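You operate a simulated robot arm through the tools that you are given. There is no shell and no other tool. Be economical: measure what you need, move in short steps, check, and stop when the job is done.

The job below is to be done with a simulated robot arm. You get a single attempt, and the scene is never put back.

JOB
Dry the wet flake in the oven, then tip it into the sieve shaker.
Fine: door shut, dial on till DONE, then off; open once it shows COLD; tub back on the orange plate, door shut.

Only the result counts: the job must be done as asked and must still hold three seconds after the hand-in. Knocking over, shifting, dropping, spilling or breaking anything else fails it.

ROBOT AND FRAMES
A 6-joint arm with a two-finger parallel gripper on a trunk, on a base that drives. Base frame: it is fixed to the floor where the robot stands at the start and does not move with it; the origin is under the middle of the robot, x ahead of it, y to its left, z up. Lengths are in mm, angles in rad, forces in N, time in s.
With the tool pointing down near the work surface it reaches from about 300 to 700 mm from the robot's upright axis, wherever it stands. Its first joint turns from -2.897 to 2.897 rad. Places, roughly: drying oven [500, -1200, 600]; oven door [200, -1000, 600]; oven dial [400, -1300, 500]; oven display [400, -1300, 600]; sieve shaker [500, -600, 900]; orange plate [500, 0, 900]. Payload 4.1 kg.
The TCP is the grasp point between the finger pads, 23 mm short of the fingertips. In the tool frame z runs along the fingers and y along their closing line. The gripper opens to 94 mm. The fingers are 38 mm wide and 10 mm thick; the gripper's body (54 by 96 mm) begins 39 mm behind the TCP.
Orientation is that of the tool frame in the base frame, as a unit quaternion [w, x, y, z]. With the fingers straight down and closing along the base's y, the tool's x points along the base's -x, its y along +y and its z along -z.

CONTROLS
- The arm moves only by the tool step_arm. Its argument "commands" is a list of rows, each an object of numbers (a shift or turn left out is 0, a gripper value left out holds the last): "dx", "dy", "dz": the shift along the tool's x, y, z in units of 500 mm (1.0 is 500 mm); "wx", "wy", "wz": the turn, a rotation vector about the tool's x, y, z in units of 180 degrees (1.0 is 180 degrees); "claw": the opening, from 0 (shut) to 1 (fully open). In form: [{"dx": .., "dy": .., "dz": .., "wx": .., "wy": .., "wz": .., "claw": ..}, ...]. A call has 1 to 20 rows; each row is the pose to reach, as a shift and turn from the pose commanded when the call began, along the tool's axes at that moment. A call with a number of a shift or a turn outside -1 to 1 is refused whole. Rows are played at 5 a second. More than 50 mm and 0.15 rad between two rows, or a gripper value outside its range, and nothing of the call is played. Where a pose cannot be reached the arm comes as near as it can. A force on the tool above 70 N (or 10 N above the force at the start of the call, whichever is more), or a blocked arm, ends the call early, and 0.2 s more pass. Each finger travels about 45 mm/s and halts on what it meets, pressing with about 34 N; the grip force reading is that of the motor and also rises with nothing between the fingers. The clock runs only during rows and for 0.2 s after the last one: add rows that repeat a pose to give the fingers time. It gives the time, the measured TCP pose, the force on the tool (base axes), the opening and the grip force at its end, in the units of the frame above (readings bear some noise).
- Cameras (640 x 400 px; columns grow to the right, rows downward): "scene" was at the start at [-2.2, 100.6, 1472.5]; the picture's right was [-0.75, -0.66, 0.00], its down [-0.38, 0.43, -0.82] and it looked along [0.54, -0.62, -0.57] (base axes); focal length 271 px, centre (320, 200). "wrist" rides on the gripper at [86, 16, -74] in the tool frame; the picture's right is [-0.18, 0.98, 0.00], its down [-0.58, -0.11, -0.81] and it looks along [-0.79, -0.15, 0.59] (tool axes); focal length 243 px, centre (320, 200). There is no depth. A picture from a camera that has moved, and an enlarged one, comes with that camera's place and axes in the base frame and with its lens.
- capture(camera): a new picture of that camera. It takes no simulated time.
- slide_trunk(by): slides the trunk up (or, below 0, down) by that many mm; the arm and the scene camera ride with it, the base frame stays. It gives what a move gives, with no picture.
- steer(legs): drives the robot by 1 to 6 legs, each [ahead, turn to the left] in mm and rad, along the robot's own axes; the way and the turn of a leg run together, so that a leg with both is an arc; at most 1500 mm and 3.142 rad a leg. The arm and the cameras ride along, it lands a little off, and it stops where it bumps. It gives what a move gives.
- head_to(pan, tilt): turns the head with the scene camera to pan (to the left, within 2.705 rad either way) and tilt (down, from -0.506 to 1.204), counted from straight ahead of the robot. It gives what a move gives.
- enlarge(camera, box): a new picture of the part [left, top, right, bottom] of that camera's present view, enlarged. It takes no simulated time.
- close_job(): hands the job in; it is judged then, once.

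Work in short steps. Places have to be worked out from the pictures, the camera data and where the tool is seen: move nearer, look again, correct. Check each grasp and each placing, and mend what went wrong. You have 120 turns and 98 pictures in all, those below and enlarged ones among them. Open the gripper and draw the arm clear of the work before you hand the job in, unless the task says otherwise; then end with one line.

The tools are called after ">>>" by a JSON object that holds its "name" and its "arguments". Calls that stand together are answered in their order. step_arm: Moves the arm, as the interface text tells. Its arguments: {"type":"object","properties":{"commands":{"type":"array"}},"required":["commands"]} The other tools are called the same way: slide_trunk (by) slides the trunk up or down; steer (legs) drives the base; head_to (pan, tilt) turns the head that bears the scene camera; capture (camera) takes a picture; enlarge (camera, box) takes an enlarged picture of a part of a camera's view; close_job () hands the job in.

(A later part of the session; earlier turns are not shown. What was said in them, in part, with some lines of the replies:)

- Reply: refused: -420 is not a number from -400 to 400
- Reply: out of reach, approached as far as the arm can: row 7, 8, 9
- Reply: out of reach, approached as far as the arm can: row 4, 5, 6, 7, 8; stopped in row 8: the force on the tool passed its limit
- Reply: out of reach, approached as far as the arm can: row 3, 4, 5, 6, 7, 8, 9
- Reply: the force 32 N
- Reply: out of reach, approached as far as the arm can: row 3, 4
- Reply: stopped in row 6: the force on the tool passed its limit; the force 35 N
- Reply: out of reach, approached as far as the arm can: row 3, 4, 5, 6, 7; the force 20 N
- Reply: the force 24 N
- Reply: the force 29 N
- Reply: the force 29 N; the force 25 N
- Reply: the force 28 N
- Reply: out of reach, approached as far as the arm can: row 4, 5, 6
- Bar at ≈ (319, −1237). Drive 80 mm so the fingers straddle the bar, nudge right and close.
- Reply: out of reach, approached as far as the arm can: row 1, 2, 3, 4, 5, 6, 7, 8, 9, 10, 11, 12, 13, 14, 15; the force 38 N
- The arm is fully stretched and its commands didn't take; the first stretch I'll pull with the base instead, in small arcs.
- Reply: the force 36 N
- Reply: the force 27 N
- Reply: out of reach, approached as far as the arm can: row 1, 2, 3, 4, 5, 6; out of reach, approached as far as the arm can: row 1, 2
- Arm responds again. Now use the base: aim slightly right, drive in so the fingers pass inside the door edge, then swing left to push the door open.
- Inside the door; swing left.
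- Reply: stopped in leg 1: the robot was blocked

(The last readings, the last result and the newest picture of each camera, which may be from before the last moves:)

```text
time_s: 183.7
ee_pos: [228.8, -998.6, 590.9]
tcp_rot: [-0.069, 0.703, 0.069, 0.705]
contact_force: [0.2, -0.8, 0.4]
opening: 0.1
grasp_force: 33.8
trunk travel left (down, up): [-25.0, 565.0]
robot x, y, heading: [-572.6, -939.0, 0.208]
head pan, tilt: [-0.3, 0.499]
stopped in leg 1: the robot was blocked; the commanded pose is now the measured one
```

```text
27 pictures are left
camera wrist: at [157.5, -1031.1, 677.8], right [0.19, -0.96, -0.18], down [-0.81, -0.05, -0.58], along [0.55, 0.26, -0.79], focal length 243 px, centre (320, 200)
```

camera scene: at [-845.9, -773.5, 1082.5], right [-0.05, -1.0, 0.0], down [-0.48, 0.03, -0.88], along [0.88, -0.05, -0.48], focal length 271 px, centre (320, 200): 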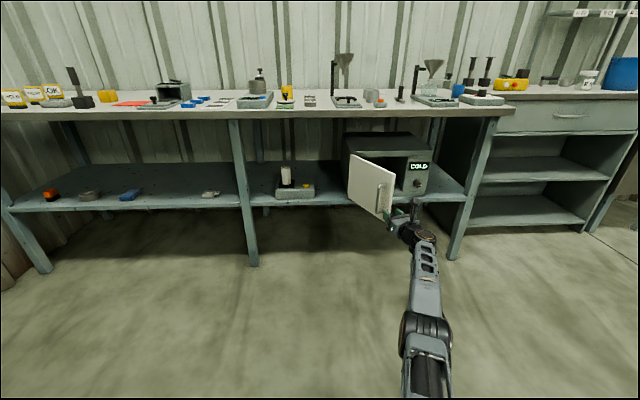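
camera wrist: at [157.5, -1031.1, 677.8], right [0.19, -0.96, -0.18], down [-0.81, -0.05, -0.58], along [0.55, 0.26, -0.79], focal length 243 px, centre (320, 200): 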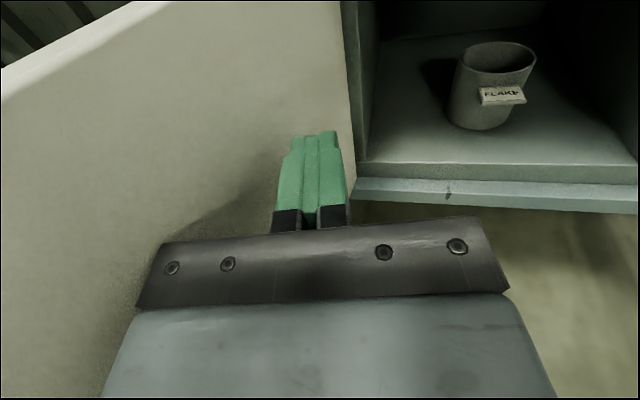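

Door is fully open and the tub in view (front bottom ≈ (430, −1136)). Turn back to face the oven squarely, pitch the tool 15° down, open and lower to tub height.

>>> {"name": "steer", "arguments": {"legs": [[0, -0.208]]}}

>>> {"name": "step_arm", "arguments": {"commands": [{"dx": -0.05, "wy": -0.021, "claw": 1.0}, {"dx": -0.1, "wy": -0.042, "claw": 1.0}, {"dx": -0.15, "wy": -0.063, "claw": 1.0}, {"dx": -0.196, "wy": -0.083, "claw": 1.0}, {"dx": -0.196, "wy": -0.083, "claw": 1.0}, {"dx": -0.196, "wy": -0.083, "claw": 1.0}]}}

>>> {"name": "capture", "arguments": {"camera": "wrist"}}

```text
time_s: 184.9
ee_pos: [197.3, -1171.3, 590.8]
tcp_rot: [0.007, 0.707, -0.007, 0.708]
contact_force: [0.0, -0.1, 0.2]
opening: 0.0
grasp_force: 34.0
trunk travel left (down, up): [-25.0, 565.0]
robot x, y, heading: [-576.6, -943.4, -0.007]
head pan, tilt: [-0.3, 0.499]
```

```text
time_s: 186.3
ee_pos: [195.6, -1169.9, 491.6]
tcp_rot: [0.007, 0.792, -0.008, 0.61]
contact_force: [0.3, 0.4, -0.2]
opening: 93.9
grasp_force: 0.1
trunk travel left (down, up): [-25.0, 565.0]
robot x, y, heading: [-574.0, -937.5, -0.009]
head pan, tilt: [-0.3, 0.499]
```

```text
26 pictures are left
camera wrist: at [145.1, -1186.6, 594.9], right [-0.07, -0.98, -0.18], down [-0.93, 0.13, -0.36], along [0.37, 0.14, -0.92], focal length 243 px, centre (320, 200)
```

wrist: 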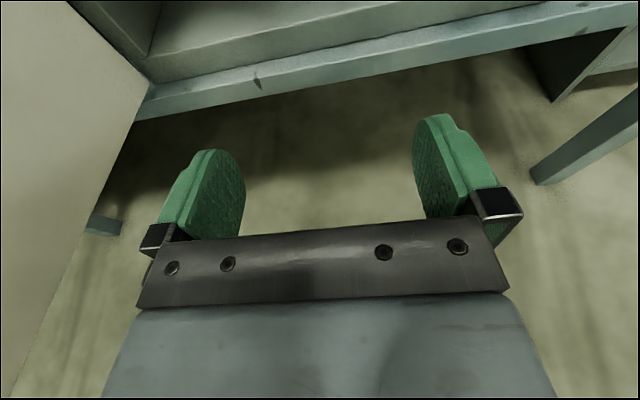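

>>> {"name": "step_arm", "arguments": {"commands": [{"dx": 0.004, "dy": -0.035}, {"dx": 0.006, "dy": -0.07}, {"dx": 0.006, "dy": -0.07}]}}

>>> {"name": "steer", "arguments": {"legs": [[175, 0.009]]}}

>>> {"name": "capture", "arguments": {"camera": "wrist"}}

```text
time_s: 187.1
ee_pos: [200.2, -1135.7, 494.5]
tcp_rot: [0.007, 0.792, -0.009, 0.61]
contact_force: [0.2, 0.6, 0.1]
opening: 94.1
grasp_force: 0.0
trunk travel left (down, up): [-25.0, 565.0]
robot x, y, heading: [-575.7, -938.1, -0.01]
head pan, tilt: [-0.3, 0.499]
```

```text
time_s: 188.6
ee_pos: [377.2, -1130.7, 495.0]
tcp_rot: [0.004, 0.793, -0.005, 0.61]
contact_force: [-0.1, -0.4, -0.2]
opening: 93.8
grasp_force: 0.0
trunk travel left (down, up): [-25.0, 565.0]
robot x, y, heading: [-401.6, -943.7, -0.001]
head pan, tilt: [-0.3, 0.499]
```

```text
25 pictures are left
camera wrist: at [326.8, -1147.2, 598.4], right [-0.06, -0.98, -0.18], down [-0.93, 0.12, -0.36], along [0.37, 0.14, -0.92], focal length 243 px, centre (320, 200)
```

wrist: 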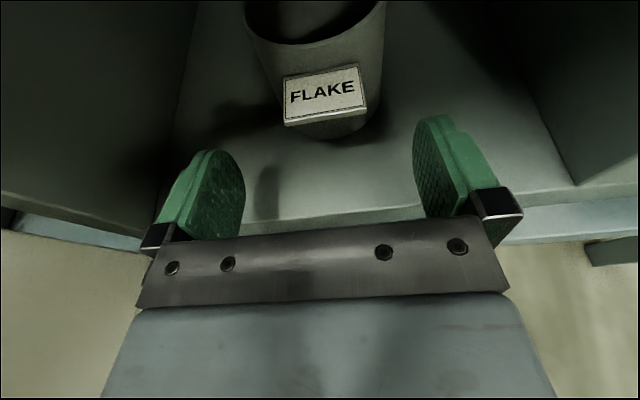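

Shift 4 mm right, then drive forward ~80 mm to surround the tub more deeply (TCP x≈457).

>>> {"name": "step_arm", "arguments": {"commands": [{"dy": 0.008, "dx": -0.002}, {"dy": 0.008, "dx": -0.002}]}}

>>> {"name": "steer", "arguments": {"legs": [[76, 0.0]]}}

>>> {"name": "capture", "arguments": {"camera": "wrist"}}

```text
time_s: 189.2
ee_pos: [377.5, -1135.5, 496.1]
tcp_rot: [0.005, 0.792, -0.005, 0.61]
contact_force: [0.5, 0.0, -0.1]
opening: 94.0
grasp_force: 0.0
trunk travel left (down, up): [-25.0, 565.0]
robot x, y, heading: [-394.1, -942.8, 0.001]
head pan, tilt: [-0.3, 0.499]
```

```text
time_s: 190.3
ee_pos: [452.9, -1134.6, 494.9]
tcp_rot: [0.003, 0.793, -0.004, 0.61]
contact_force: [-0.2, -0.4, 0.1]
opening: 94.3
grasp_force: 0.0
trunk travel left (down, up): [-25.0, 565.0]
robot x, y, heading: [-321.5, -938.8, -0.001]
head pan, tilt: [-0.3, 0.499]
```

```text
24 pictures are left
camera wrist: at [402.9, -1150.7, 597.9], right [-0.06, -0.98, -0.18], down [-0.93, 0.12, -0.36], along [0.37, 0.14, -0.92], focal length 243 px, centre (320, 200)
```

wrist: 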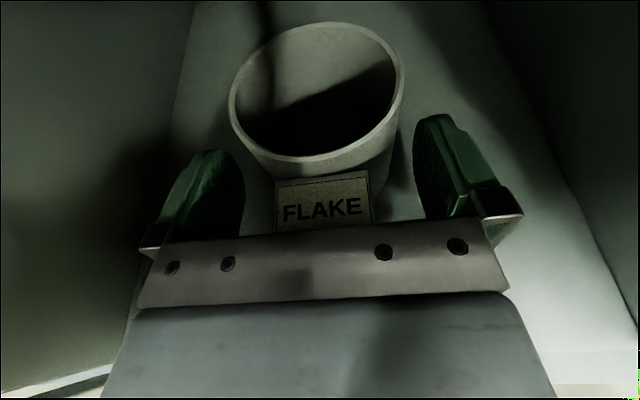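

Advance another 9 mm with the arm and grip.

>>> {"name": "step_arm", "arguments": {"commands": [{"dx": 0.0046, "dz": 0.0174}, {"dx": 0.0046, "dz": 0.0174}, {"dx": 0.0046, "dz": 0.0174, "claw": 0.6}, {"dx": 0.0046, "dz": 0.0174, "claw": 0.3}, {"dx": 0.0046, "dz": 0.0174, "claw": 0.3}, {"dx": 0.0046, "dz": 0.0174, "claw": 0.3}, {"dx": 0.0046, "dz": 0.0174, "claw": 0.3}]}}

>>> {"name": "capture", "arguments": {"camera": "wrist"}}

```text
time_s: 191.9
ee_pos: [462.5, -1135.5, 496.0]
tcp_rot: [0.004, 0.793, -0.005, 0.609]
contact_force: [0.4, -0.8, 1.2]
opening: 70.5
grasp_force: 34.2
trunk travel left (down, up): [-25.0, 565.0]
robot x, y, heading: [-319.9, -939.7, 0.004]
head pan, tilt: [-0.3, 0.499]
```

```text
23 pictures are left
camera wrist: at [411.8, -1151.5, 598.2], right [-0.06, -0.98, -0.18], down [-0.93, 0.12, -0.36], along [0.37, 0.14, -0.92], focal length 243 px, centre (320, 200)
```

wrist: 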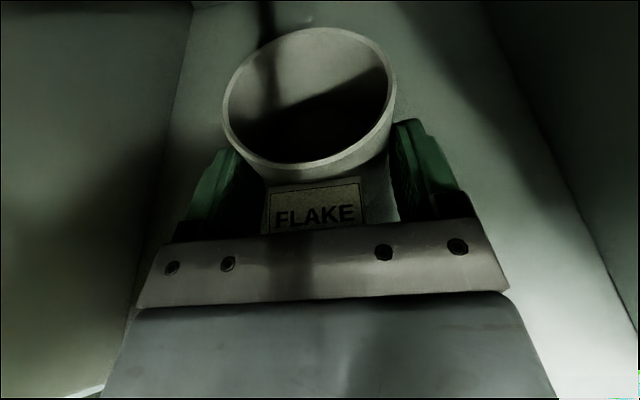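

Gripped at 70.5 mm. Lift 9 mm and withdraw with the base.

>>> {"name": "step_arm", "arguments": {"commands": [{"dx": 0.008, "dz": -0.002}, {"dx": 0.0174, "dz": -0.0046}, {"dx": 0.0174, "dz": -0.0046}]}}

>>> {"name": "steer", "arguments": {"legs": [[-200, 0]]}}

>>> {"name": "capture", "arguments": {"camera": "wrist"}}

```text
time_s: 192.7
ee_pos: [462.5, -1134.7, 503.2]
tcp_rot: [0.004, 0.793, -0.005, 0.609]
contact_force: [0.1, -0.5, -1.5]
opening: 70.0
grasp_force: 33.8
trunk travel left (down, up): [-25.0, 565.0]
robot x, y, heading: [-319.5, -944.6, 0.0]
head pan, tilt: [-0.3, 0.499]
```

```text
time_s: 194.2
ee_pos: [266.2, -1134.7, 503.3]
tcp_rot: [0.004, 0.792, -0.005, 0.61]
contact_force: [0.2, 0.0, -0.6]
opening: 70.3
grasp_force: 34.1
trunk travel left (down, up): [-25.0, 565.0]
robot x, y, heading: [-515.9, -942.0, -0.001]
head pan, tilt: [-0.3, 0.499]
```

```text
22 pictures are left
camera wrist: at [216.4, -1150.7, 606.6], right [-0.06, -0.98, -0.18], down [-0.93, 0.12, -0.36], along [0.37, 0.14, -0.92], focal length 243 px, centre (320, 200)
```

wrist: 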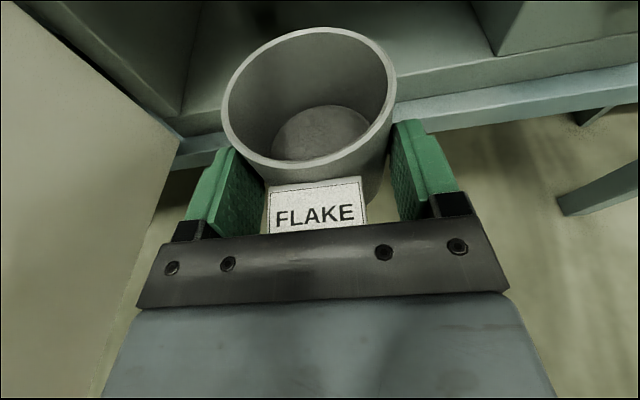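

Tub held level with dried flake. Back clear of the bench, raise the trunk, then drive over towards the shaker (≈(475, −580)).

>>> {"name": "steer", "arguments": {"legs": [[-270, 0]]}}

>>> {"name": "slide_trunk", "arguments": {"by": 400}}

>>> {"name": "slide_trunk", "arguments": {"by": 130}}

>>> {"name": "steer", "arguments": {"legs": [[0, 1.571], [545, 0], [0, -1.571]]}}

>>> {"name": "head_to", "arguments": {"pan": -0.35, "tilt": 0.6}}

>>> {"name": "capture", "arguments": {"camera": "scene"}}

```text
time_s: 196.2
ee_pos: [-5.0, -1136.1, 503.1]
tcp_rot: [0.005, 0.793, -0.006, 0.61]
contact_force: [0.2, 0.6, -1.1]
opening: 70.2
grasp_force: 34.0
trunk travel left (down, up): [-25.0, 565.0]
robot x, y, heading: [-787.8, -940.3, -0.001]
head pan, tilt: [-0.3, 0.499]
```

```text
time_s: 200.0
ee_pos: [-5.0, -1137.0, 902.7]
tcp_rot: [0.005, 0.793, -0.006, 0.61]
contact_force: [0.9, -0.6, -0.2]
opening: 70.2
grasp_force: 34.1
trunk travel left (down, up): [-425.0, 165.0]
robot x, y, heading: [-787.0, -935.8, -0.002]
head pan, tilt: [-0.3, 0.499]
```

```text
time_s: 201.6
ee_pos: [-4.3, -1136.4, 1032.7]
tcp_rot: [0.004, 0.792, -0.005, 0.61]
contact_force: [0.1, 0.7, 0.0]
opening: 69.8
grasp_force: 34.3
trunk travel left (down, up): [-555.0, 35.0]
robot x, y, heading: [-787.7, -940.6, -0.001]
head pan, tilt: [-0.3, 0.499]
```

```text
time_s: 212.3
ee_pos: [-2.2, -531.2, 1034.0]
tcp_rot: [-0.015, 0.793, 0.019, 0.609]
contact_force: [-0.1, -0.5, -1.2]
opening: 68.5
grasp_force: 33.8
trunk travel left (down, up): [-555.0, 35.0]
robot x, y, heading: [-794.9, -383.8, 0.061]
head pan, tilt: [-0.3, 0.499]
```

```text
time_s: 213.0
ee_pos: [-2.5, -531.1, 1033.0]
tcp_rot: [-0.013, 0.793, 0.018, 0.609]
contact_force: [-0.6, -0.3, -0.9]
opening: 68.3
grasp_force: 33.9
trunk travel left (down, up): [-555.0, 35.0]
robot x, y, heading: [-799.2, -380.9, 0.062]
head pan, tilt: [-0.351, 0.6]
```

```text
21 pictures are left
camera scene: at [-781.4, -245.3, 1603.5], right [-0.29, -0.96, 0.0], down [-0.54, 0.16, -0.83], along [0.79, -0.24, -0.56], focal length 271 px, centre (320, 200)
```

scene: 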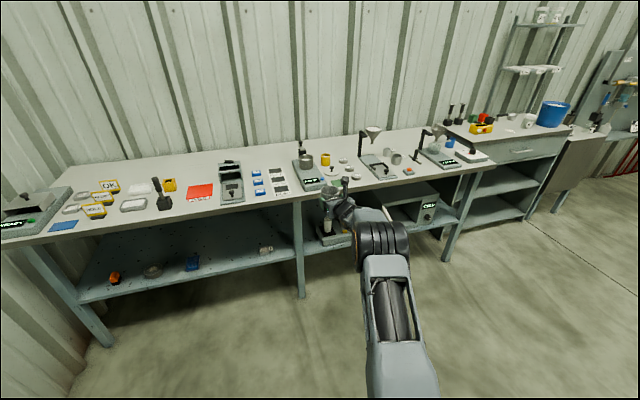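

>>> {"name": "steer", "arguments": {"legs": [[0, -0.062]]}}

>>> {"name": "step_arm", "arguments": {"commands": [{"dx": 0.005, "dy": 0.03, "wy": 0.021}, {"dx": 0.015, "dy": 0.06, "wy": 0.042}, {"dx": 0.025, "dy": 0.09, "wy": 0.063}, {"dx": 0.034, "dy": 0.1, "wy": 0.083}, {"dx": 0.034, "dy": 0.1, "wy": 0.083}]}}

>>> {"name": "steer", "arguments": {"legs": [[370, 0]]}}

>>> {"name": "capture", "arguments": {"camera": "wrist"}}

>>> {"name": "enlarge", "arguments": {"camera": "scene", "box": [250, 130, 410, 230]}}

```text
time_s: 213.9
ee_pos: [-12.8, -581.3, 1033.6]
tcp_rot: [0.005, 0.793, -0.006, 0.609]
contact_force: [-0.2, -0.1, -1.1]
opening: 68.2
grasp_force: 33.9
trunk travel left (down, up): [-555.0, 35.0]
robot x, y, heading: [-804.2, -383.9, -0.003]
head pan, tilt: [-0.351, 0.6]
```

```text
time_s: 215.1
ee_pos: [-9.3, -630.6, 1050.0]
tcp_rot: [0.005, 0.706, -0.005, 0.708]
contact_force: [-0.8, 0.0, -1.0]
opening: 68.5
grasp_force: 33.8
trunk travel left (down, up): [-555.0, 35.0]
robot x, y, heading: [-797.8, -385.0, -0.002]
head pan, tilt: [-0.351, 0.6]
```

```text
time_s: 217.4
ee_pos: [360.6, -634.9, 1049.2]
tcp_rot: [0.007, 0.706, -0.007, 0.708]
contact_force: [-0.9, 1.1, -0.5]
opening: 67.9
grasp_force: 34.0
trunk travel left (down, up): [-555.0, 35.0]
robot x, y, heading: [-425.8, -384.4, -0.012]
head pan, tilt: [-0.351, 0.6]
```

```text
20 pictures are left
camera wrist: at [286.2, -650.8, 1136.6], right [-0.02, -0.98, -0.18], down [-0.8, 0.12, -0.58], along [0.6, 0.14, -0.79], focal length 243 px, centre (320, 200)
```

wrist: 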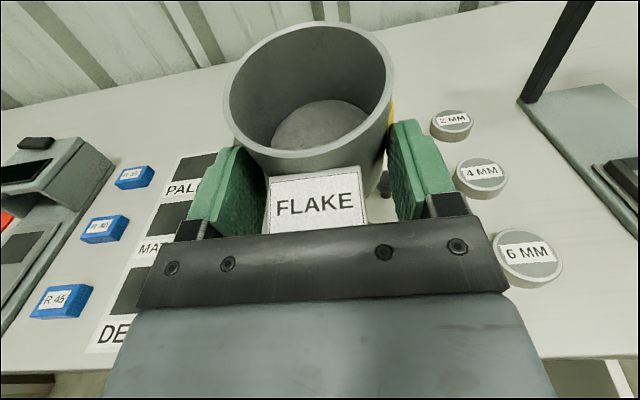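

```text
4.00 times, centred on (330, 180) of scene
camera zoom: at [-400.9, -249.0, 1603.4], right [-0.35, -0.94, 0.0], down [-0.53, 0.2, -0.82], along [0.77, -0.29, -0.57], focal length 1086 px, centre (280, 280)
```

zoom: 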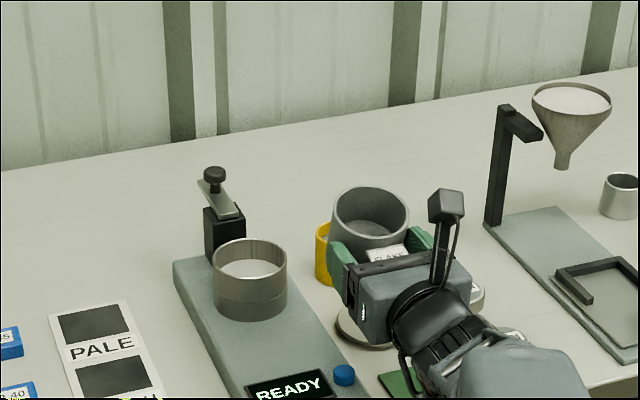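

Sieve triangulates to about (511, −560), rim z≈967; the tub rim centre sits at TCP + (18, 0, 35). Drive forward so the tub is just to the right of the sieve.

>>> {"name": "steer", "arguments": {"legs": [[130, 0.005]]}}

>>> {"name": "enlarge", "arguments": {"camera": "scene", "box": [260, 130, 420, 230]}}

>>> {"name": "capture", "arguments": {"camera": "wrist"}}

```text
time_s: 218.7
ee_pos: [493.8, -632.5, 1048.6]
tcp_rot: [0.006, 0.707, -0.006, 0.707]
contact_force: [0.6, -0.4, -1.4]
opening: 68.0
grasp_force: 34.4
trunk travel left (down, up): [-555.0, 35.0]
robot x, y, heading: [-296.0, -386.5, -0.006]
head pan, tilt: [-0.351, 0.6]
```

```text
4.00 times, centred on (340, 180) of scene
camera zoom: at [-270.5, -249.7, 1603.4], right [-0.35, -0.94, 0.0], down [-0.53, 0.2, -0.82], along [0.77, -0.29, -0.57], focal length 1086 px, centre (240, 280)
```

zoom: 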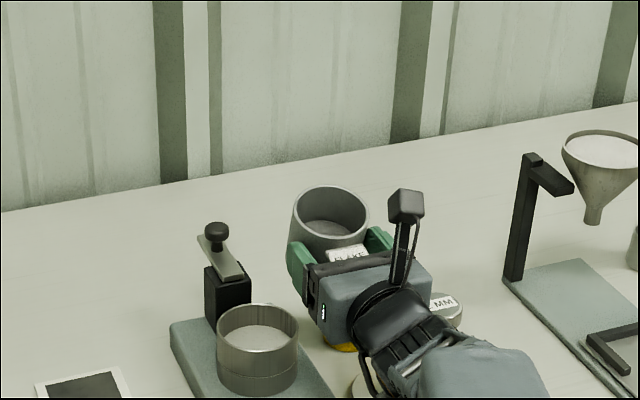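

```text
17 pictures are left
camera wrist: at [418.5, -648.0, 1136.4], right [-0.01, -0.98, -0.18], down [-0.8, 0.12, -0.58], along [0.59, 0.14, -0.79], focal length 243 px, centre (320, 200)
```

wrist: 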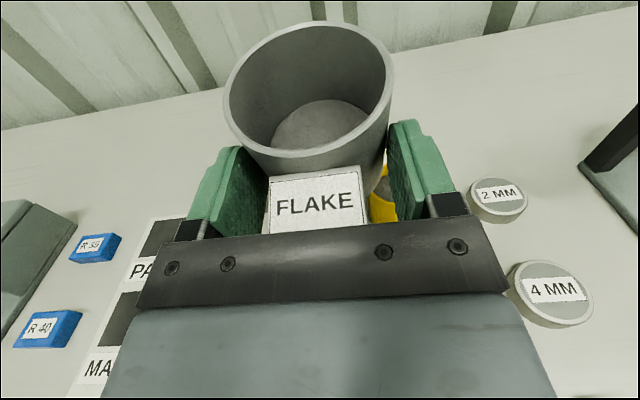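

Roll the tub 40° toward the sieve (no spill yet) to get a wrist view of the sieve alongside the lip.

>>> {"name": "step_arm", "arguments": {"commands": [{"dx": 0.004, "wz": -0.04}, {"dx": 0.01, "wz": -0.08}, {"dx": 0.015, "wz": -0.12}, {"dx": 0.02, "wz": -0.16}, {"dx": 0.02, "wz": -0.2}, {"dx": 0.02, "wz": -0.222}, {"dx": 0.02, "wz": -0.222}]}}

>>> {"name": "capture", "arguments": {"camera": "wrist"}}

```text
time_s: 220.3
ee_pos: [492.5, -632.2, 1059.8]
tcp_rot: [0.248, 0.666, 0.237, 0.663]
contact_force: [-0.1, 0.6, -0.9]
opening: 67.7
grasp_force: 33.8
trunk travel left (down, up): [-555.0, 35.0]
robot x, y, heading: [-298.6, -384.4, -0.0]
head pan, tilt: [-0.351, 0.6]
```

```text
16 pictures are left
camera wrist: at [418.3, -589.2, 1137.3], right [-0.01, -0.87, 0.49], down [-0.81, -0.28, -0.52], along [0.59, -0.41, -0.7], focal length 243 px, centre (320, 200)
```

wrist: 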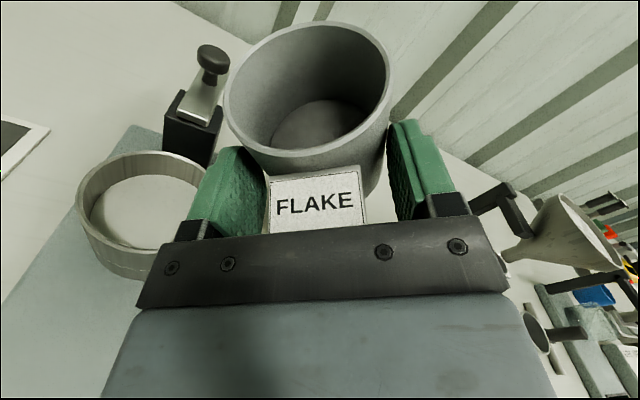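

Sieve ≈ (513, −556, 968) and the rim's x already matches. Now roll on to 90° while keeping the lip over the sieve's centre.

>>> {"name": "step_arm", "arguments": {"commands": [{"dx": 0.0034, "dy": -0.0102, "wz": -0.0278}, {"dx": 0.0052, "dy": -0.0218, "wz": -0.0556}, {"dx": 0.0084, "dy": -0.0348, "wz": -0.0833}, {"dx": 0.0128, "dy": -0.0466, "wz": -0.1111}, {"dx": 0.0124, "dy": -0.0522, "wz": -0.1389}, {"dx": 0.012, "dy": -0.0578, "wz": -0.1667}, {"dx": 0.013, "dy": -0.062, "wz": -0.1944}, {"dx": 0.0138, "dy": -0.0692, "wz": -0.2222}, {"dx": 0.0148, "dy": -0.0738, "wz": -0.25}, {"dx": 0.0174, "dy": -0.0768, "wz": -0.2778}, {"dx": 0.0174, "dy": -0.0768, "wz": -0.2778}, {"dx": 0.0174, "dy": -0.0768, "wz": -0.2778}]}}

>>> {"name": "capture", "arguments": {"camera": "wrist"}}

```text
time_s: 222.9
ee_pos: [493.9, -597.9, 1042.2]
tcp_rot: [0.504, 0.504, 0.496, 0.496]
contact_force: [-0.1, -0.1, 0.5]
opening: 68.0
grasp_force: 33.4
trunk travel left (down, up): [-555.0, 35.0]
robot x, y, heading: [-296.6, -385.8, -0.004]
head pan, tilt: [-0.351, 0.6]
```

```text
15 pictures are left
camera wrist: at [420.0, -510.2, 1058.5], right [0.0, -0.18, 0.98], down [-0.81, -0.57, -0.11], along [0.58, -0.8, -0.15], focal length 243 px, centre (320, 200)
```

wrist: 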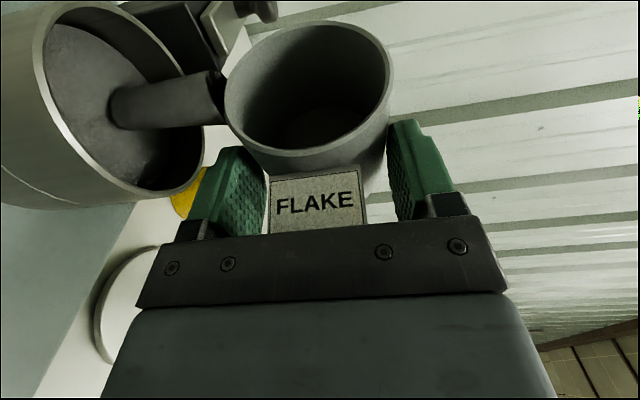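

A stream of flake is pouring right inside the sieve. Wait a moment and continue to 140° with the lip kept in place.

>>> {"name": "step_arm", "arguments": {"commands": [{"dx": 0.0}, {"dx": 0.0}, {"dx": 0.0}, {"dx": 0.008, "wz": -0.0278}, {"dx": 0.018, "wz": -0.0556}, {"dx": 0.026, "wz": -0.0833}, {"dx": 0.034, "wz": -0.1111}, {"dx": 0.042, "wz": -0.1389}, {"dx": 0.048, "dy": 0.004, "wz": -0.1667}, {"dx": 0.056, "dy": 0.004, "wz": -0.1944}, {"dx": 0.066, "dy": 0.006, "wz": -0.2222}, {"dx": 0.076, "dy": 0.006, "wz": -0.25}, {"dx": 0.082, "dy": 0.006, "wz": -0.2778}, {"dx": 0.082, "dy": 0.006, "wz": -0.2778}, {"dx": 0.082, "dy": 0.006, "wz": -0.2778}, {"dx": 0.082, "dy": 0.006, "wz": -0.2778}]}}

>>> {"name": "capture", "arguments": {"camera": "wrist"}}

```text
time_s: 226.3
ee_pos: [495.4, -557.3, 1044.2]
tcp_rot: [0.667, 0.246, 0.662, 0.237]
contact_force: [0.8, 0.3, -0.5]
opening: 67.7
grasp_force: 34.3
trunk travel left (down, up): [-555.0, 35.0]
robot x, y, heading: [-292.9, -385.5, -0.005]
head pan, tilt: [-0.351, 0.6]
```

```text
14 pictures are left
camera wrist: at [421.1, -488.1, 990.0], right [0.01, 0.63, 0.77], down [-0.81, -0.45, 0.37], along [0.58, -0.63, 0.51], focal length 243 px, centre (320, 200)
```

wrist: 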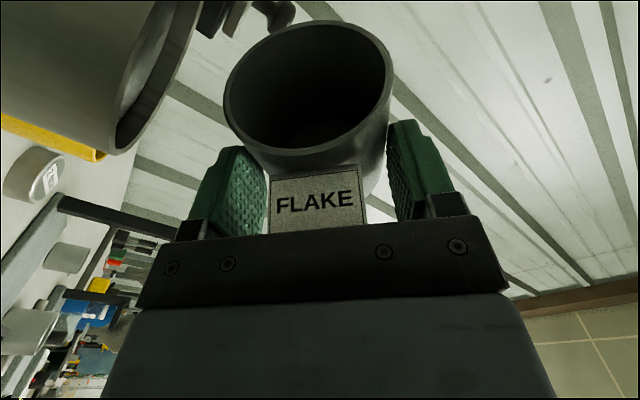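

The tub has run empty. Roll back upright, raising slightly and moving right.

>>> {"name": "step_arm", "arguments": {"commands": [{"dx": -0.0245, "dy": 0.0206, "wz": 0.0}, {"dx": -0.03, "dy": 0.0146, "wz": 0.0432}, {"dx": -0.036, "dy": 0.007, "wz": 0.0864}, {"dx": -0.042, "dy": -0.0, "wz": 0.1296}, {"dx": -0.048, "dy": -0.007, "wz": 0.1728}, {"dx": -0.053, "dy": -0.013, "wz": 0.216}, {"dx": -0.058, "dy": -0.019, "wz": 0.2592}, {"dx": -0.063, "dy": -0.025, "wz": 0.3024}, {"dx": -0.068, "dy": -0.031, "wz": 0.3456}, {"dx": -0.073, "dy": -0.037, "wz": 0.3888}, {"dx": -0.078, "dy": -0.043, "wz": 0.432}, {"dx": -0.083, "dy": -0.049, "wz": 0.4752}, {"dx": -0.088, "dy": -0.055, "wz": 0.5184}, {"dx": -0.093, "dy": -0.061, "wz": 0.5616}, {"dx": -0.098, "dy": -0.067, "wz": 0.6048}, {"dx": -0.103, "dy": -0.073, "wz": 0.648}, {"dx": -0.108, "dy": -0.079, "wz": 0.6912}, {"dx": -0.108, "dy": -0.079, "wz": 0.7344}, {"dx": -0.108, "dy": -0.079, "wz": 0.7776}, {"dx": -0.108, "dy": -0.079, "wz": 0.7776}]}}

>>> {"name": "capture", "arguments": {"camera": "wrist"}}

>>> {"name": "enlarge", "arguments": {"camera": "scene", "box": [260, 150, 380, 240]}}

```text
time_s: 230.5
ee_pos: [492.8, -621.6, 1060.7]
tcp_rot: [0.004, 0.707, -0.006, 0.708]
contact_force: [-0.1, 0.5, -0.3]
opening: 67.3
grasp_force: 34.2
trunk travel left (down, up): [-555.0, 35.0]
robot x, y, heading: [-295.8, -386.1, -0.006]
head pan, tilt: [-0.351, 0.6]
```

```text
13 pictures are left
camera wrist: at [418.2, -637.0, 1148.1], right [-0.01, -0.98, -0.19], down [-0.8, 0.12, -0.58], along [0.59, 0.14, -0.79], focal length 243 px, centre (320, 200)
```

wrist: 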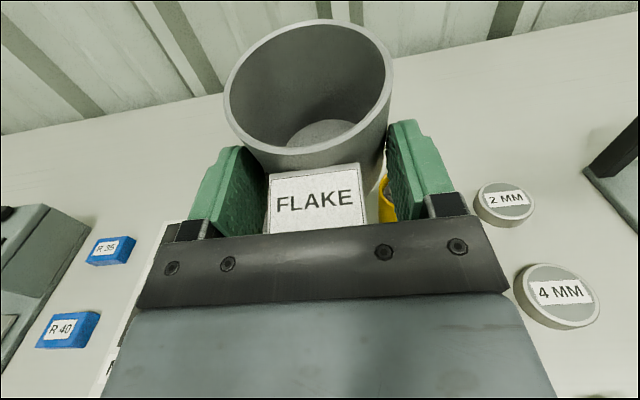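

```text
4.44 times, centred on (320, 195) of scene
camera zoom: at [-271.3, -249.7, 1603.4], right [-0.35, -0.94, 0.0], down [-0.53, 0.2, -0.83], along [0.77, -0.29, -0.56], focal length 1206 px, centre (320, 222)
```

zoom: 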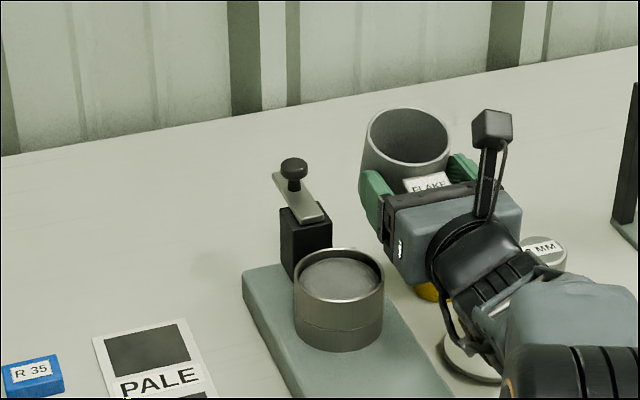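

The flake is in the sieve, none spilled, and the tub is empty. Now carry the tub back to the orange plate (centre ≈ (473, −4)): back off, turn right, reverse along +y, turn back.

>>> {"name": "steer", "arguments": {"legs": [[-480, 0], [0, -1.571], [-600, 0], [0, 1.571]]}}

>>> {"name": "head_to", "arguments": {"pan": -0.3, "tilt": 0.6}}

>>> {"name": "capture", "arguments": {"camera": "wrist"}}

```text
time_s: 243.9
ee_pos: [5.0, -24.9, 1061.1]
tcp_rot: [0.004, 0.707, -0.004, 0.707]
contact_force: [-0.5, -0.4, -0.5]
opening: 65.8
grasp_force: 34.2
trunk travel left (down, up): [-555.0, 35.0]
robot x, y, heading: [-783.6, 210.3, 0.002]
head pan, tilt: [-0.351, 0.6]
```

```text
time_s: 244.6
ee_pos: [5.0, -25.3, 1060.5]
tcp_rot: [0.005, 0.706, -0.004, 0.708]
contact_force: [0.1, 0.4, -1.0]
opening: 65.8
grasp_force: 33.9
trunk travel left (down, up): [-555.0, 35.0]
robot x, y, heading: [-782.1, 213.9, -0.002]
head pan, tilt: [-0.3, 0.6]
```

```text
11 pictures are left
camera wrist: at [-69.6, -40.8, 1148.1], right [-0.01, -0.98, -0.18], down [-0.8, 0.12, -0.58], along [0.59, 0.14, -0.79], focal length 243 px, centre (320, 200)
```

wrist: 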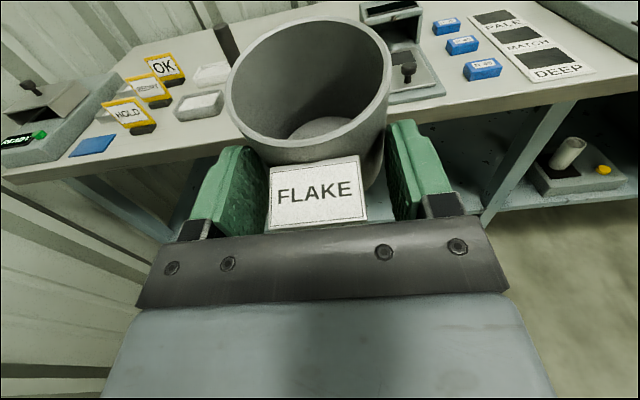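

Slight slip continues, so place it soon. Lower the trunk, pitch down 10°, align y, and drive up to the plate.

>>> {"name": "slide_trunk", "arguments": {"by": -95}}

>>> {"name": "step_arm", "arguments": {"commands": [{"dy": -0.014, "wy": -0.019}, {"dy": -0.028, "wy": -0.037}, {"dy": -0.042, "wy": -0.0556}, {"dy": -0.042, "wy": -0.0556}]}}

>>> {"name": "steer", "arguments": {"legs": [[435, 0.002]]}}

>>> {"name": "capture", "arguments": {"camera": "scene"}}

>>> {"name": "capture", "arguments": {"camera": "wrist"}}

```text
time_s: 245.9
ee_pos: [5.3, -24.7, 966.3]
tcp_rot: [0.005, 0.706, -0.005, 0.708]
contact_force: [0.5, -0.3, -1.1]
opening: 65.4
grasp_force: 34.1
trunk travel left (down, up): [-460.0, 130.0]
robot x, y, heading: [-787.7, 208.7, -0.005]
head pan, tilt: [-0.3, 0.6]
```

```text
time_s: 246.9
ee_pos: [5.6, -4.2, 966.1]
tcp_rot: [0.004, 0.767, -0.004, 0.642]
contact_force: [-0.3, 0.3, -1.0]
opening: 65.3
grasp_force: 34.3
trunk travel left (down, up): [-460.0, 130.0]
robot x, y, heading: [-785.4, 207.6, -0.0]
head pan, tilt: [-0.3, 0.6]
```

```text
time_s: 249.5
ee_pos: [445.6, 5.0, 966.6]
tcp_rot: [0.001, 0.766, -0.001, 0.643]
contact_force: [0.5, 0.6, -0.7]
opening: 65.4
grasp_force: 33.9
trunk travel left (down, up): [-460.0, 130.0]
robot x, y, heading: [-343.4, 211.5, 0.007]
head pan, tilt: [-0.3, 0.6]
```

```text
10 pictures are left
camera scene: at [-321.6, 350.8, 1508.4], right [-0.29, -0.96, 0.0], down [-0.54, 0.16, -0.82], along [0.79, -0.24, -0.57], focal length 271 px, centre (320, 200)
```

scene: 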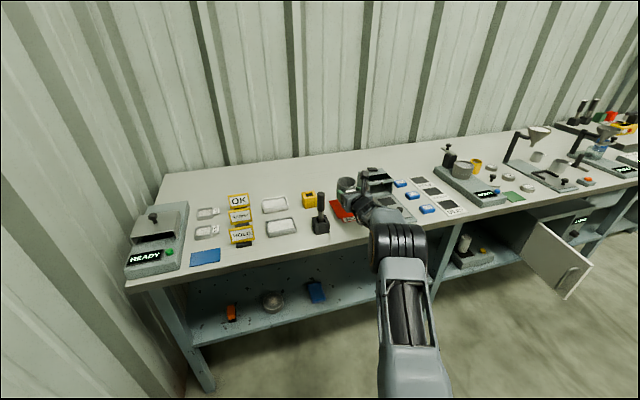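

```text
9 pictures are left
camera wrist: at [387.1, -11.4, 1065.2], right [-0.04, -0.98, -0.18], down [-0.89, 0.11, -0.43], along [0.45, 0.15, -0.88], focal length 243 px, centre (320, 200)
```

wrist: 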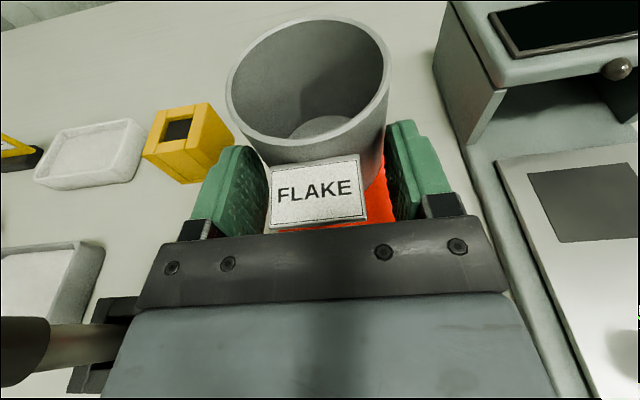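

Shift 9 mm right, 8 mm forward, and lower; then creep down until contact.

>>> {"name": "step_arm", "arguments": {"commands": [{"dx": -0.0155, "dy": 0.006, "dz": 0.008}, {"dx": -0.031, "dy": 0.012, "dz": 0.016}, {"dx": -0.0465, "dy": 0.018, "dz": 0.0245}, {"dx": -0.0504, "dy": 0.018, "dz": 0.0252}, {"dx": -0.0544, "dy": 0.018, "dz": 0.0259}, {"dx": -0.0583, "dy": 0.018, "dz": 0.0266}, {"dx": -0.0622, "dy": 0.018, "dz": 0.0273}, {"dx": -0.0662, "dy": 0.018, "dz": 0.028}, {"dx": -0.0662, "dy": 0.018, "dz": 0.028}]}}

```text
time_s: 251.5
ee_pos: [454.3, -4.4, 932.7]
tcp_rot: [0.001, 0.765, -0.001, 0.644]
contact_force: [0.2, -0.2, 0.3]
opening: 65.4
grasp_force: 33.6
trunk travel left (down, up): [-460.0, 130.0]
robot x, y, heading: [-346.6, 209.3, 0.012]
head pan, tilt: [-0.3, 0.6]
```

>>> {"name": "step_arm", "arguments": {"commands": [{"dx": -0.003, "dz": 0.0005}, {"dx": -0.006, "dz": 0.001}, {"dx": -0.009, "dz": 0.0016}, {"dx": -0.012, "dz": 0.0021}, {"dx": -0.015, "dz": 0.0026}, {"dx": -0.015, "dz": 0.0026}]}}

>>> {"name": "capture", "arguments": {"camera": "wrist"}}

```text
time_s: 252.9
ee_pos: [454.6, -2.8, 924.7]
tcp_rot: [0.001, 0.765, -0.001, 0.644]
contact_force: [-0.1, -0.1, 2.4]
opening: 65.3
grasp_force: 34.3
trunk travel left (down, up): [-460.0, 130.0]
robot x, y, heading: [-344.9, 210.3, 0.005]
head pan, tilt: [-0.3, 0.6]
```

```text
8 pictures are left
camera wrist: at [395.2, -20.4, 1023.1], right [-0.03, -0.98, -0.18], down [-0.89, 0.11, -0.43], along [0.45, 0.15, -0.88], focal length 243 px, centre (320, 200)
```

wrist: 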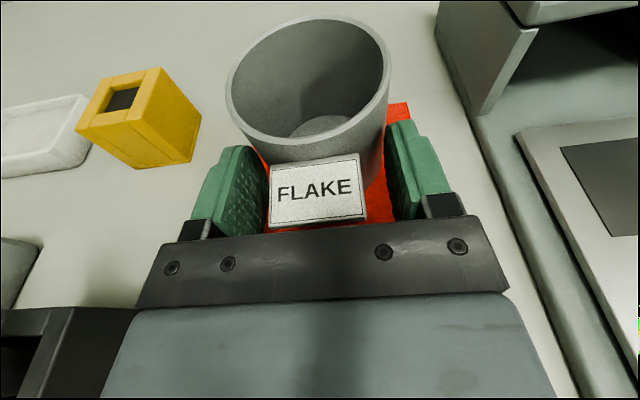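

Contact just beginning at z≈925. Lower 3 mm more and release slowly.

>>> {"name": "step_arm", "arguments": {"commands": [{"dx": -0.003, "dz": 0.0005}, {"dx": -0.006, "dz": 0.001}, {"dx": -0.006, "dz": 0.001, "claw": 0.74}, {"dx": -0.006, "dz": 0.001, "claw": 0.8}, {"dx": -0.006, "dz": 0.001, "claw": 0.9}, {"dx": -0.006, "dz": 0.001, "claw": 1.0}, {"dx": -0.006, "dz": 0.001, "claw": 1.0}, {"dx": -0.006, "dz": 0.001, "claw": 1.0}]}}

>>> {"name": "capture", "arguments": {"camera": "wrist"}}

```text
time_s: 254.7
ee_pos: [453.8, -4.4, 921.4]
tcp_rot: [0.001, 0.766, -0.001, 0.643]
contact_force: [0.7, -0.1, 0.1]
opening: 94.1
grasp_force: 0.0
trunk travel left (down, up): [-460.0, 130.0]
robot x, y, heading: [-343.4, 208.4, 0.01]
head pan, tilt: [-0.3, 0.6]
```

```text
7 pictures are left
camera wrist: at [395.3, -21.4, 1020.0], right [-0.04, -0.98, -0.18], down [-0.89, 0.11, -0.43], along [0.45, 0.15, -0.88], focal length 243 px, centre (320, 200)
```

wrist: 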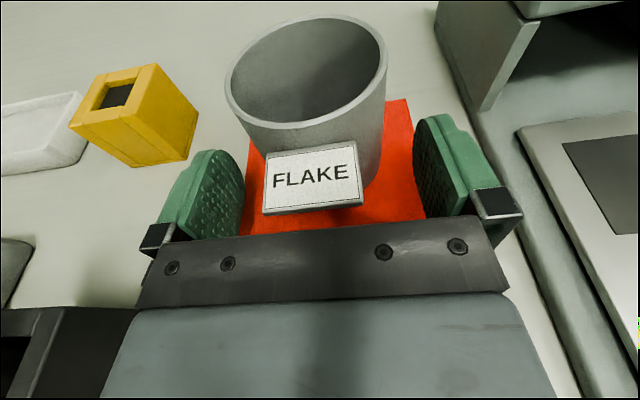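

Tub stands on the plate. Back straight away, close the fingers, fold the arm in and drive toward the oven door.

>>> {"name": "steer", "arguments": {"legs": [[-400, 0]]}}

>>> {"name": "step_arm", "arguments": {"commands": [{"dx": 0.02, "dy": -0.05, "dz": -0.05, "claw": 0.6}, {"dx": 0.03, "dy": -0.1, "dz": -0.1, "claw": 0.3}, {"dx": 0.03, "dy": -0.15, "dz": -0.15, "claw": 0.0}, {"dx": 0.03, "dy": -0.2, "dz": -0.2, "claw": 0.0}, {"dx": 0.03, "dy": -0.24, "dz": -0.24, "claw": 0.0}, {"dx": 0.03, "dy": -0.24, "dz": -0.24, "claw": 0.0}]}}

>>> {"name": "steer", "arguments": {"legs": [[0, -1.571], [1026, 0], [0, 1.571]]}}

>>> {"name": "slide_trunk", "arguments": {"by": -400}}

```text
time_s: 257.2
ee_pos: [57.2, -9.7, 921.2]
tcp_rot: [0.003, 0.766, -0.003, 0.643]
contact_force: [0.0, 0.4, 0.6]
opening: 93.8
grasp_force: 0.1
trunk travel left (down, up): [-460.0, 130.0]
robot x, y, heading: [-741.0, 207.7, 0.001]
head pan, tilt: [-0.3, 0.6]
```

```text
time_s: 258.6
ee_pos: [-58.8, 110.8, 956.8]
tcp_rot: [0.002, 0.766, -0.003, 0.643]
contact_force: [0.2, -0.2, -0.6]
opening: 0.0
grasp_force: 31.5
trunk travel left (down, up): [-460.0, 130.0]
robot x, y, heading: [-738.3, 210.4, -0.003]
head pan, tilt: [-0.3, 0.6]
```

```text
time_s: 271.6
ee_pos: [-58.9, -911.5, 958.1]
tcp_rot: [0.001, 0.766, -0.001, 0.643]
contact_force: [0.3, 0.7, -0.4]
opening: 0.0
grasp_force: 34.0
trunk travel left (down, up): [-460.0, 130.0]
robot x, y, heading: [-739.0, -818.8, 0.003]
head pan, tilt: [-0.3, 0.6]
```

```text
time_s: 275.4
ee_pos: [-60.1, -912.0, 556.3]
tcp_rot: [0.001, 0.765, -0.001, 0.643]
contact_force: [0.0, 0.1, 0.1]
opening: 0.0
grasp_force: 34.3
trunk travel left (down, up): [-60.0, 530.0]
robot x, y, heading: [-742.8, -816.1, 0.008]
head pan, tilt: [-0.3, 0.6]
```

>>> {"name": "step_arm", "arguments": {"commands": [{"dy": -0.025}, {"dy": -0.05}, {"dy": -0.05}]}}

>>> {"name": "steer", "arguments": {"legs": [[75, 0]]}}

>>> {"name": "capture", "arguments": {"camera": "wrist"}}

```text
time_s: 276.2
ee_pos: [-58.5, -902.5, 560.2]
tcp_rot: [-0.005, 0.767, 0.004, 0.642]
contact_force: [-0.4, 0.4, 1.0]
opening: 0.1
grasp_force: 34.1
out of reach, approached as far as the arm can: row 1, 2, 3
trunk travel left (down, up): [-60.0, 530.0]
robot x, y, heading: [-744.0, -817.3, 0.01]
head pan, tilt: [-0.3, 0.6]
```

```text
time_s: 277.3
ee_pos: [18.3, -899.3, 561.7]
tcp_rot: [-0.004, 0.767, 0.004, 0.642]
contact_force: [0.0, -0.3, 0.4]
opening: 0.1
grasp_force: 34.2
trunk travel left (down, up): [-60.0, 530.0]
robot x, y, heading: [-671.7, -819.2, 0.006]
head pan, tilt: [-0.3, 0.6]
```

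```text
6 pictures are left
camera wrist: at [-41.7, -919.0, 659.2], right [-0.02, -0.98, -0.18], down [-0.9, 0.1, -0.43], along [0.44, 0.15, -0.88], focal length 243 px, centre (320, 200)
```

wrist: 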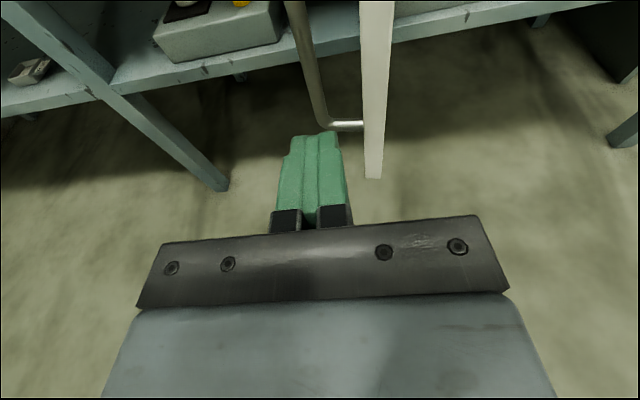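

Handle bar now ≈ (120, −898). Turn left 0.042 so the fingers pass outside it, then forward 92 mm.

>>> {"name": "steer", "arguments": {"legs": [[0, 0.042], [90, 0]]}}

>>> {"name": "step_arm", "arguments": {"commands": [{"dy": 0.06}, {"dy": 0.12}, {"dy": 0.18}, {"dy": 0.24}, {"dx": 0.002, "dy": 0.31, "dz": 0.0097}, {"dx": 0.004, "dy": 0.376, "dz": 0.0213}, {"dx": 0.0085, "dy": 0.44, "dz": 0.0483}, {"dx": 0.015, "dy": 0.5, "dz": 0.085}, {"dx": 0.015, "dy": 0.53, "dz": 0.1}, {"dx": 0.015, "dy": 0.53, "dz": 0.1}]}}

>>> {"name": "capture", "arguments": {"camera": "wrist"}}

```text
time_s: 278.8
ee_pos: [110.1, -866.8, 560.5]
tcp_rot: [-0.018, 0.766, 0.02, 0.642]
contact_force: [0.6, 0.1, 0.1]
opening: 0.1
grasp_force: 34.1
trunk travel left (down, up): [-60.0, 530.0]
robot x, y, heading: [-574.6, -812.7, 0.048]
head pan, tilt: [-0.3, 0.6]
```

```text
time_s: 279.2
ee_pos: [106.0, -895.6, 561.2]
tcp_rot: [-0.021, 0.766, 0.026, 0.642]
contact_force: [-31.8, 10.7, 15.4]
opening: 0.1
grasp_force: 33.8
trunk travel left (down, up): [-60.0, 530.0]
robot x, y, heading: [-577.1, -815.1, 0.058]
head pan, tilt: [-0.3, 0.6]
stopped in row 2: the force on the tool passed its limit (the readings are from after the stop); the commanded pose is now the measured one
```

```text
5 pictures are left
camera wrist: at [49.7, -916.2, 659.3], right [0.03, -0.98, -0.18], down [-0.9, 0.05, -0.43], along [0.43, 0.18, -0.88], focal length 243 px, centre (320, 200)
```

wrist: 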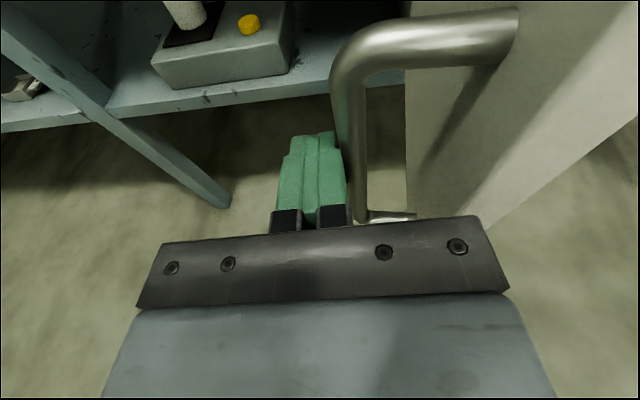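

The impact was too brisk (force limit). Repeat more slowly, keeping 6 mm further back at first.

>>> {"name": "step_arm", "arguments": {"commands": [{"dy": 0.0, "dz": -0.012}, {"dy": 0.02, "dz": -0.016}, {"dy": 0.04, "dz": -0.018}, {"dy": 0.065, "dz": -0.02}, {"dy": 0.09, "dz": -0.022}, {"dy": 0.115, "dz": -0.024}, {"dy": 0.14, "dz": -0.024}, {"dy": 0.165, "dz": -0.024}, {"dy": 0.19, "dz": -0.022}, {"dy": 0.215, "dz": -0.02}, {"dy": 0.24, "dz": -0.018}, {"dy": 0.265, "dz": -0.014}, {"dy": 0.29, "dz": -0.008}, {"dy": 0.315, "dz": 0.0}, {"dy": 0.34, "dz": 0.008}, {"dy": 0.365, "dz": 0.016}, {"dy": 0.39, "dz": 0.026}, {"dy": 0.415, "dz": 0.036}, {"dy": 0.44, "dz": 0.046}, {"dy": 0.465, "dz": 0.056}]}}

```text
time_s: 280.8
ee_pos: [94.8, -965.4, 558.5]
tcp_rot: [-0.02, 0.77, 0.02, 0.638]
contact_force: [-28.2, 2.0, 11.0]
opening: 0.0
grasp_force: 33.5
trunk travel left (down, up): [-60.0, 530.0]
robot x, y, heading: [-575.9, -813.7, 0.048]
head pan, tilt: [-0.3, 0.6]
stopped in row 7: the force on the tool passed its limit (the readings are from after the stop); the commanded pose is now the measured one
```

Progressing; continue slowly from here with a little x relief.

>>> {"name": "step_arm", "arguments": {"commands": [{"dz": -0.02}, {"dy": 0.015, "dz": -0.024}, {"dy": 0.03, "dz": -0.026}, {"dy": 0.05, "dz": -0.026}, {"dy": 0.07, "dz": -0.026}, {"dy": 0.09, "dz": -0.024}, {"dy": 0.11, "dz": -0.022}, {"dy": 0.13, "dz": -0.018}, {"dy": 0.15, "dz": -0.012}, {"dy": 0.17, "dz": -0.006}, {"dy": 0.19, "dz": 0.0}, {"dy": 0.21, "dz": 0.008}, {"dy": 0.23, "dz": 0.016}, {"dy": 0.25, "dz": 0.026}, {"dy": 0.27, "dz": 0.036}, {"dy": 0.29, "dz": 0.046}, {"dy": 0.31, "dz": 0.056}, {"dy": 0.33, "dz": 0.066}, {"dy": 0.34, "dz": 0.07}, {"dy": 0.34, "dz": 0.07}]}}

```text
time_s: 285.0
ee_pos: [140.2, -1131.8, 548.9]
tcp_rot: [-0.02, 0.772, 0.02, 0.636]
contact_force: [0.3, 0.7, -0.3]
opening: 0.0
grasp_force: 34.3
trunk travel left (down, up): [-60.0, 530.0]
robot x, y, heading: [-575.2, -807.4, 0.047]
head pan, tilt: [-0.3, 0.6]
```

>>> {"name": "capture", "arguments": {"camera": "wrist"}}

```text
4 pictures are left
camera wrist: at [84.6, -1153.2, 648.0], right [0.02, -0.98, -0.19], down [-0.91, 0.06, -0.42], along [0.42, 0.18, -0.89], focal length 243 px, centre (320, 200)
```

wrist: 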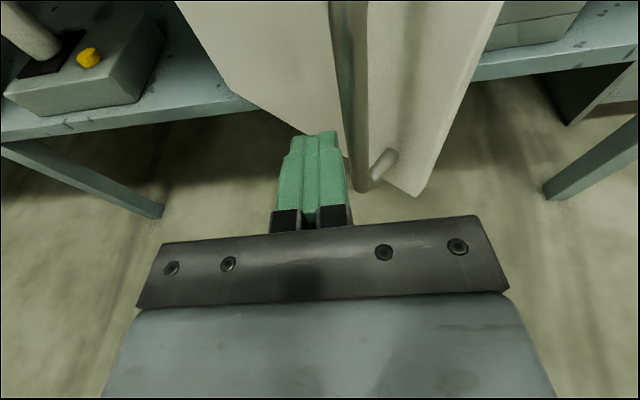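

Door at ~45°, fingertips before its outer face. Drive forward 130 mm, then press it shut with the arm.

>>> {"name": "steer", "arguments": {"legs": [[130, 0]]}}

>>> {"name": "step_arm", "arguments": {"commands": [{"dx": 0.009, "dz": 0.04}, {"dx": 0.016, "dz": 0.07}, {"dx": 0.0205, "dz": 0.09}, {"dx": 0.0228, "dz": 0.1}, {"dx": 0.025, "dz": 0.11}, {"dx": 0.027, "dz": 0.12}, {"dx": 0.03, "dz": 0.13}, {"dx": 0.032, "dz": 0.14}, {"dx": 0.034, "dz": 0.15}, {"dx": 0.036, "dz": 0.16}]}}

>>> {"name": "capture", "arguments": {"camera": "scene"}}

```text
time_s: 286.3
ee_pos: [272.4, -1125.8, 549.0]
tcp_rot: [-0.021, 0.771, 0.021, 0.636]
contact_force: [-0.1, 0.3, -1.1]
opening: 0.0
grasp_force: 34.0
trunk travel left (down, up): [-60.0, 530.0]
robot x, y, heading: [-446.0, -805.0, 0.054]
head pan, tilt: [-0.3, 0.6]
```

```text
time_s: 287.8
ee_pos: [329.3, -1121.5, 551.0]
tcp_rot: [-0.023, 0.772, 0.024, 0.635]
contact_force: [-35.4, 12.7, 7.9]
opening: 0.0
grasp_force: 33.6
trunk travel left (down, up): [-60.0, 530.0]
robot x, y, heading: [-447.2, -808.1, 0.049]
head pan, tilt: [-0.3, 0.6]
stopped in row 7: the force on the tool passed its limit (the readings are from after the stop); the commanded pose is now the measured one
```

```text
3 pictures are left
camera scene: at [-432.9, -663.3, 1108.5], right [-0.25, -0.97, 0.0], down [-0.55, 0.14, -0.83], along [0.8, -0.21, -0.56], focal length 271 px, centre (320, 200)
```

scene: 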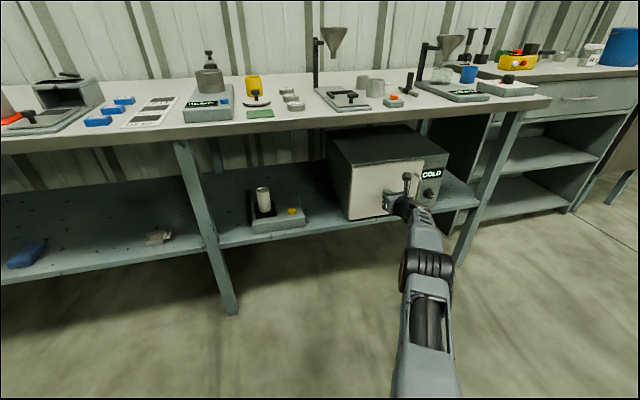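

Door is shut at the same depth as before. Back away, open the gripper, and check.

>>> {"name": "steer", "arguments": {"legs": [[-450, 0]]}}

>>> {"name": "step_arm", "arguments": {"commands": [{"claw": 0.5}, {"claw": 1.0}, {"claw": 1.0}, {"claw": 1.0}, {"claw": 1.0}, {"claw": 1.0}]}}

>>> {"name": "head_to", "arguments": {"pan": 0.0, "tilt": 0.4}}

>>> {"name": "capture", "arguments": {"camera": "scene"}}

```text
time_s: 290.5
ee_pos: [-121.5, -1144.8, 548.0]
tcp_rot: [-0.023, 0.773, 0.022, 0.633]
contact_force: [0.5, -0.9, -0.4]
opening: 0.2
grasp_force: 34.7
trunk travel left (down, up): [-60.0, 530.0]
robot x, y, heading: [-896.4, -828.1, 0.046]
head pan, tilt: [-0.3, 0.6]
```

```text
time_s: 291.9
ee_pos: [-121.6, -1146.3, 547.6]
tcp_rot: [-0.022, 0.773, 0.021, 0.634]
contact_force: [0.2, 0.7, -0.9]
opening: 94.0
grasp_force: 0.0
trunk travel left (down, up): [-60.0, 530.0]
robot x, y, heading: [-895.9, -830.3, 0.046]
head pan, tilt: [-0.3, 0.6]
```

```text
time_s: 292.7
ee_pos: [-121.3, -1145.5, 547.5]
tcp_rot: [-0.022, 0.773, 0.021, 0.634]
contact_force: [0.0, -0.4, 0.5]
opening: 94.0
grasp_force: 0.0
trunk travel left (down, up): [-60.0, 530.0]
robot x, y, heading: [-898.4, -829.2, 0.049]
head pan, tilt: [0.0, 0.4]
```

```text
2 pictures are left
camera scene: at [-874.9, -659.9, 1126.6], right [0.05, -1.0, 0.0], down [-0.39, -0.02, -0.92], along [0.92, 0.04, -0.39], focal length 271 px, centre (320, 200)
```

scene: 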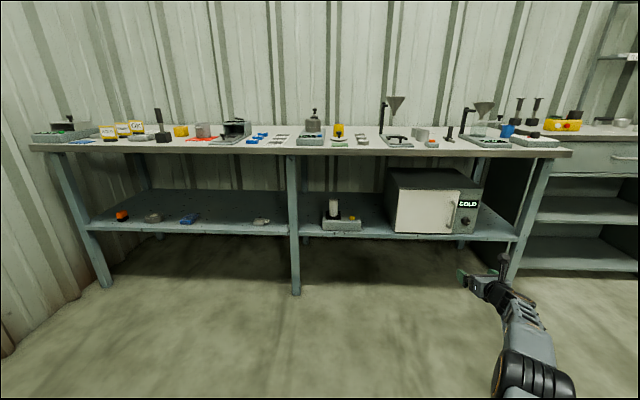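

>>> {"name": "enlarge", "arguments": {"camera": "scene", "box": [370, 150, 500, 250]}}

>>> {"name": "enlarge", "arguments": {"camera": "scene", "box": [150, 90, 350, 160]}}

```text
4.00 times, centred on (435, 200) of scene
camera zoom: at [-874.9, -659.9, 1126.6], right [0.05, -1.0, 0.0], down [-0.39, -0.02, -0.92], along [0.92, 0.04, -0.39], focal length 1086 px, centre (-140, 200)
```

zoom: 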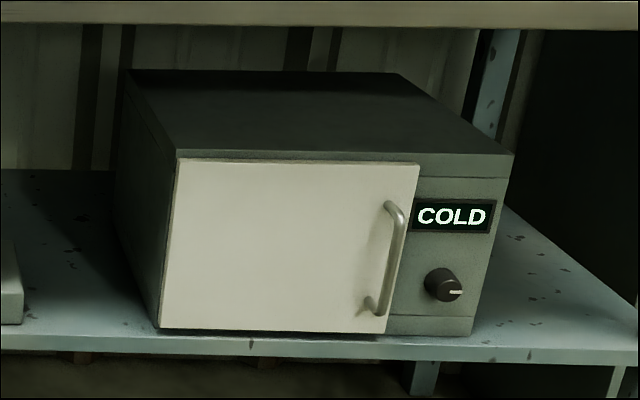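

```text
3.20 times, centred on (250, 125) of scene
camera zoom: at [-874.9, -659.9, 1126.6], right [0.05, -1.0, 0.0], down [-0.39, -0.02, -0.92], along [0.92, 0.04, -0.39], focal length 868 px, centre (544, 440)
```

zoom: 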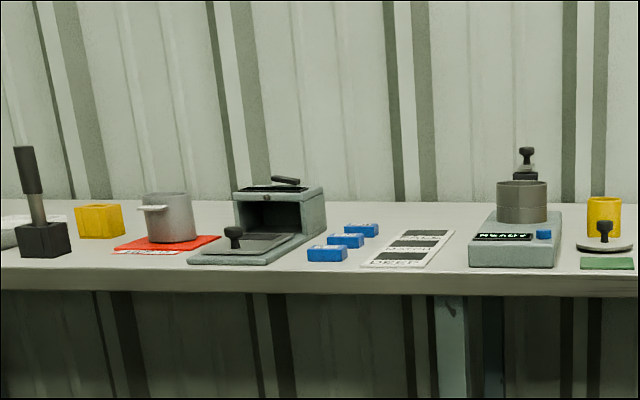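

Door shut, dial off, display COLD, tub upright on the orange plate and flake in the sieve; the gripper is open and clear, so I hand in.

>>> {"name": "close_job", "arguments": {}}

```text
The job is handed in.
```

The flake was dried until the oven showed DONE and is now in the sieve shaker, with no spill visible in the pictures. The tub is back on the orange plate, the dial is off, the display reads COLD and the oven door is shut.
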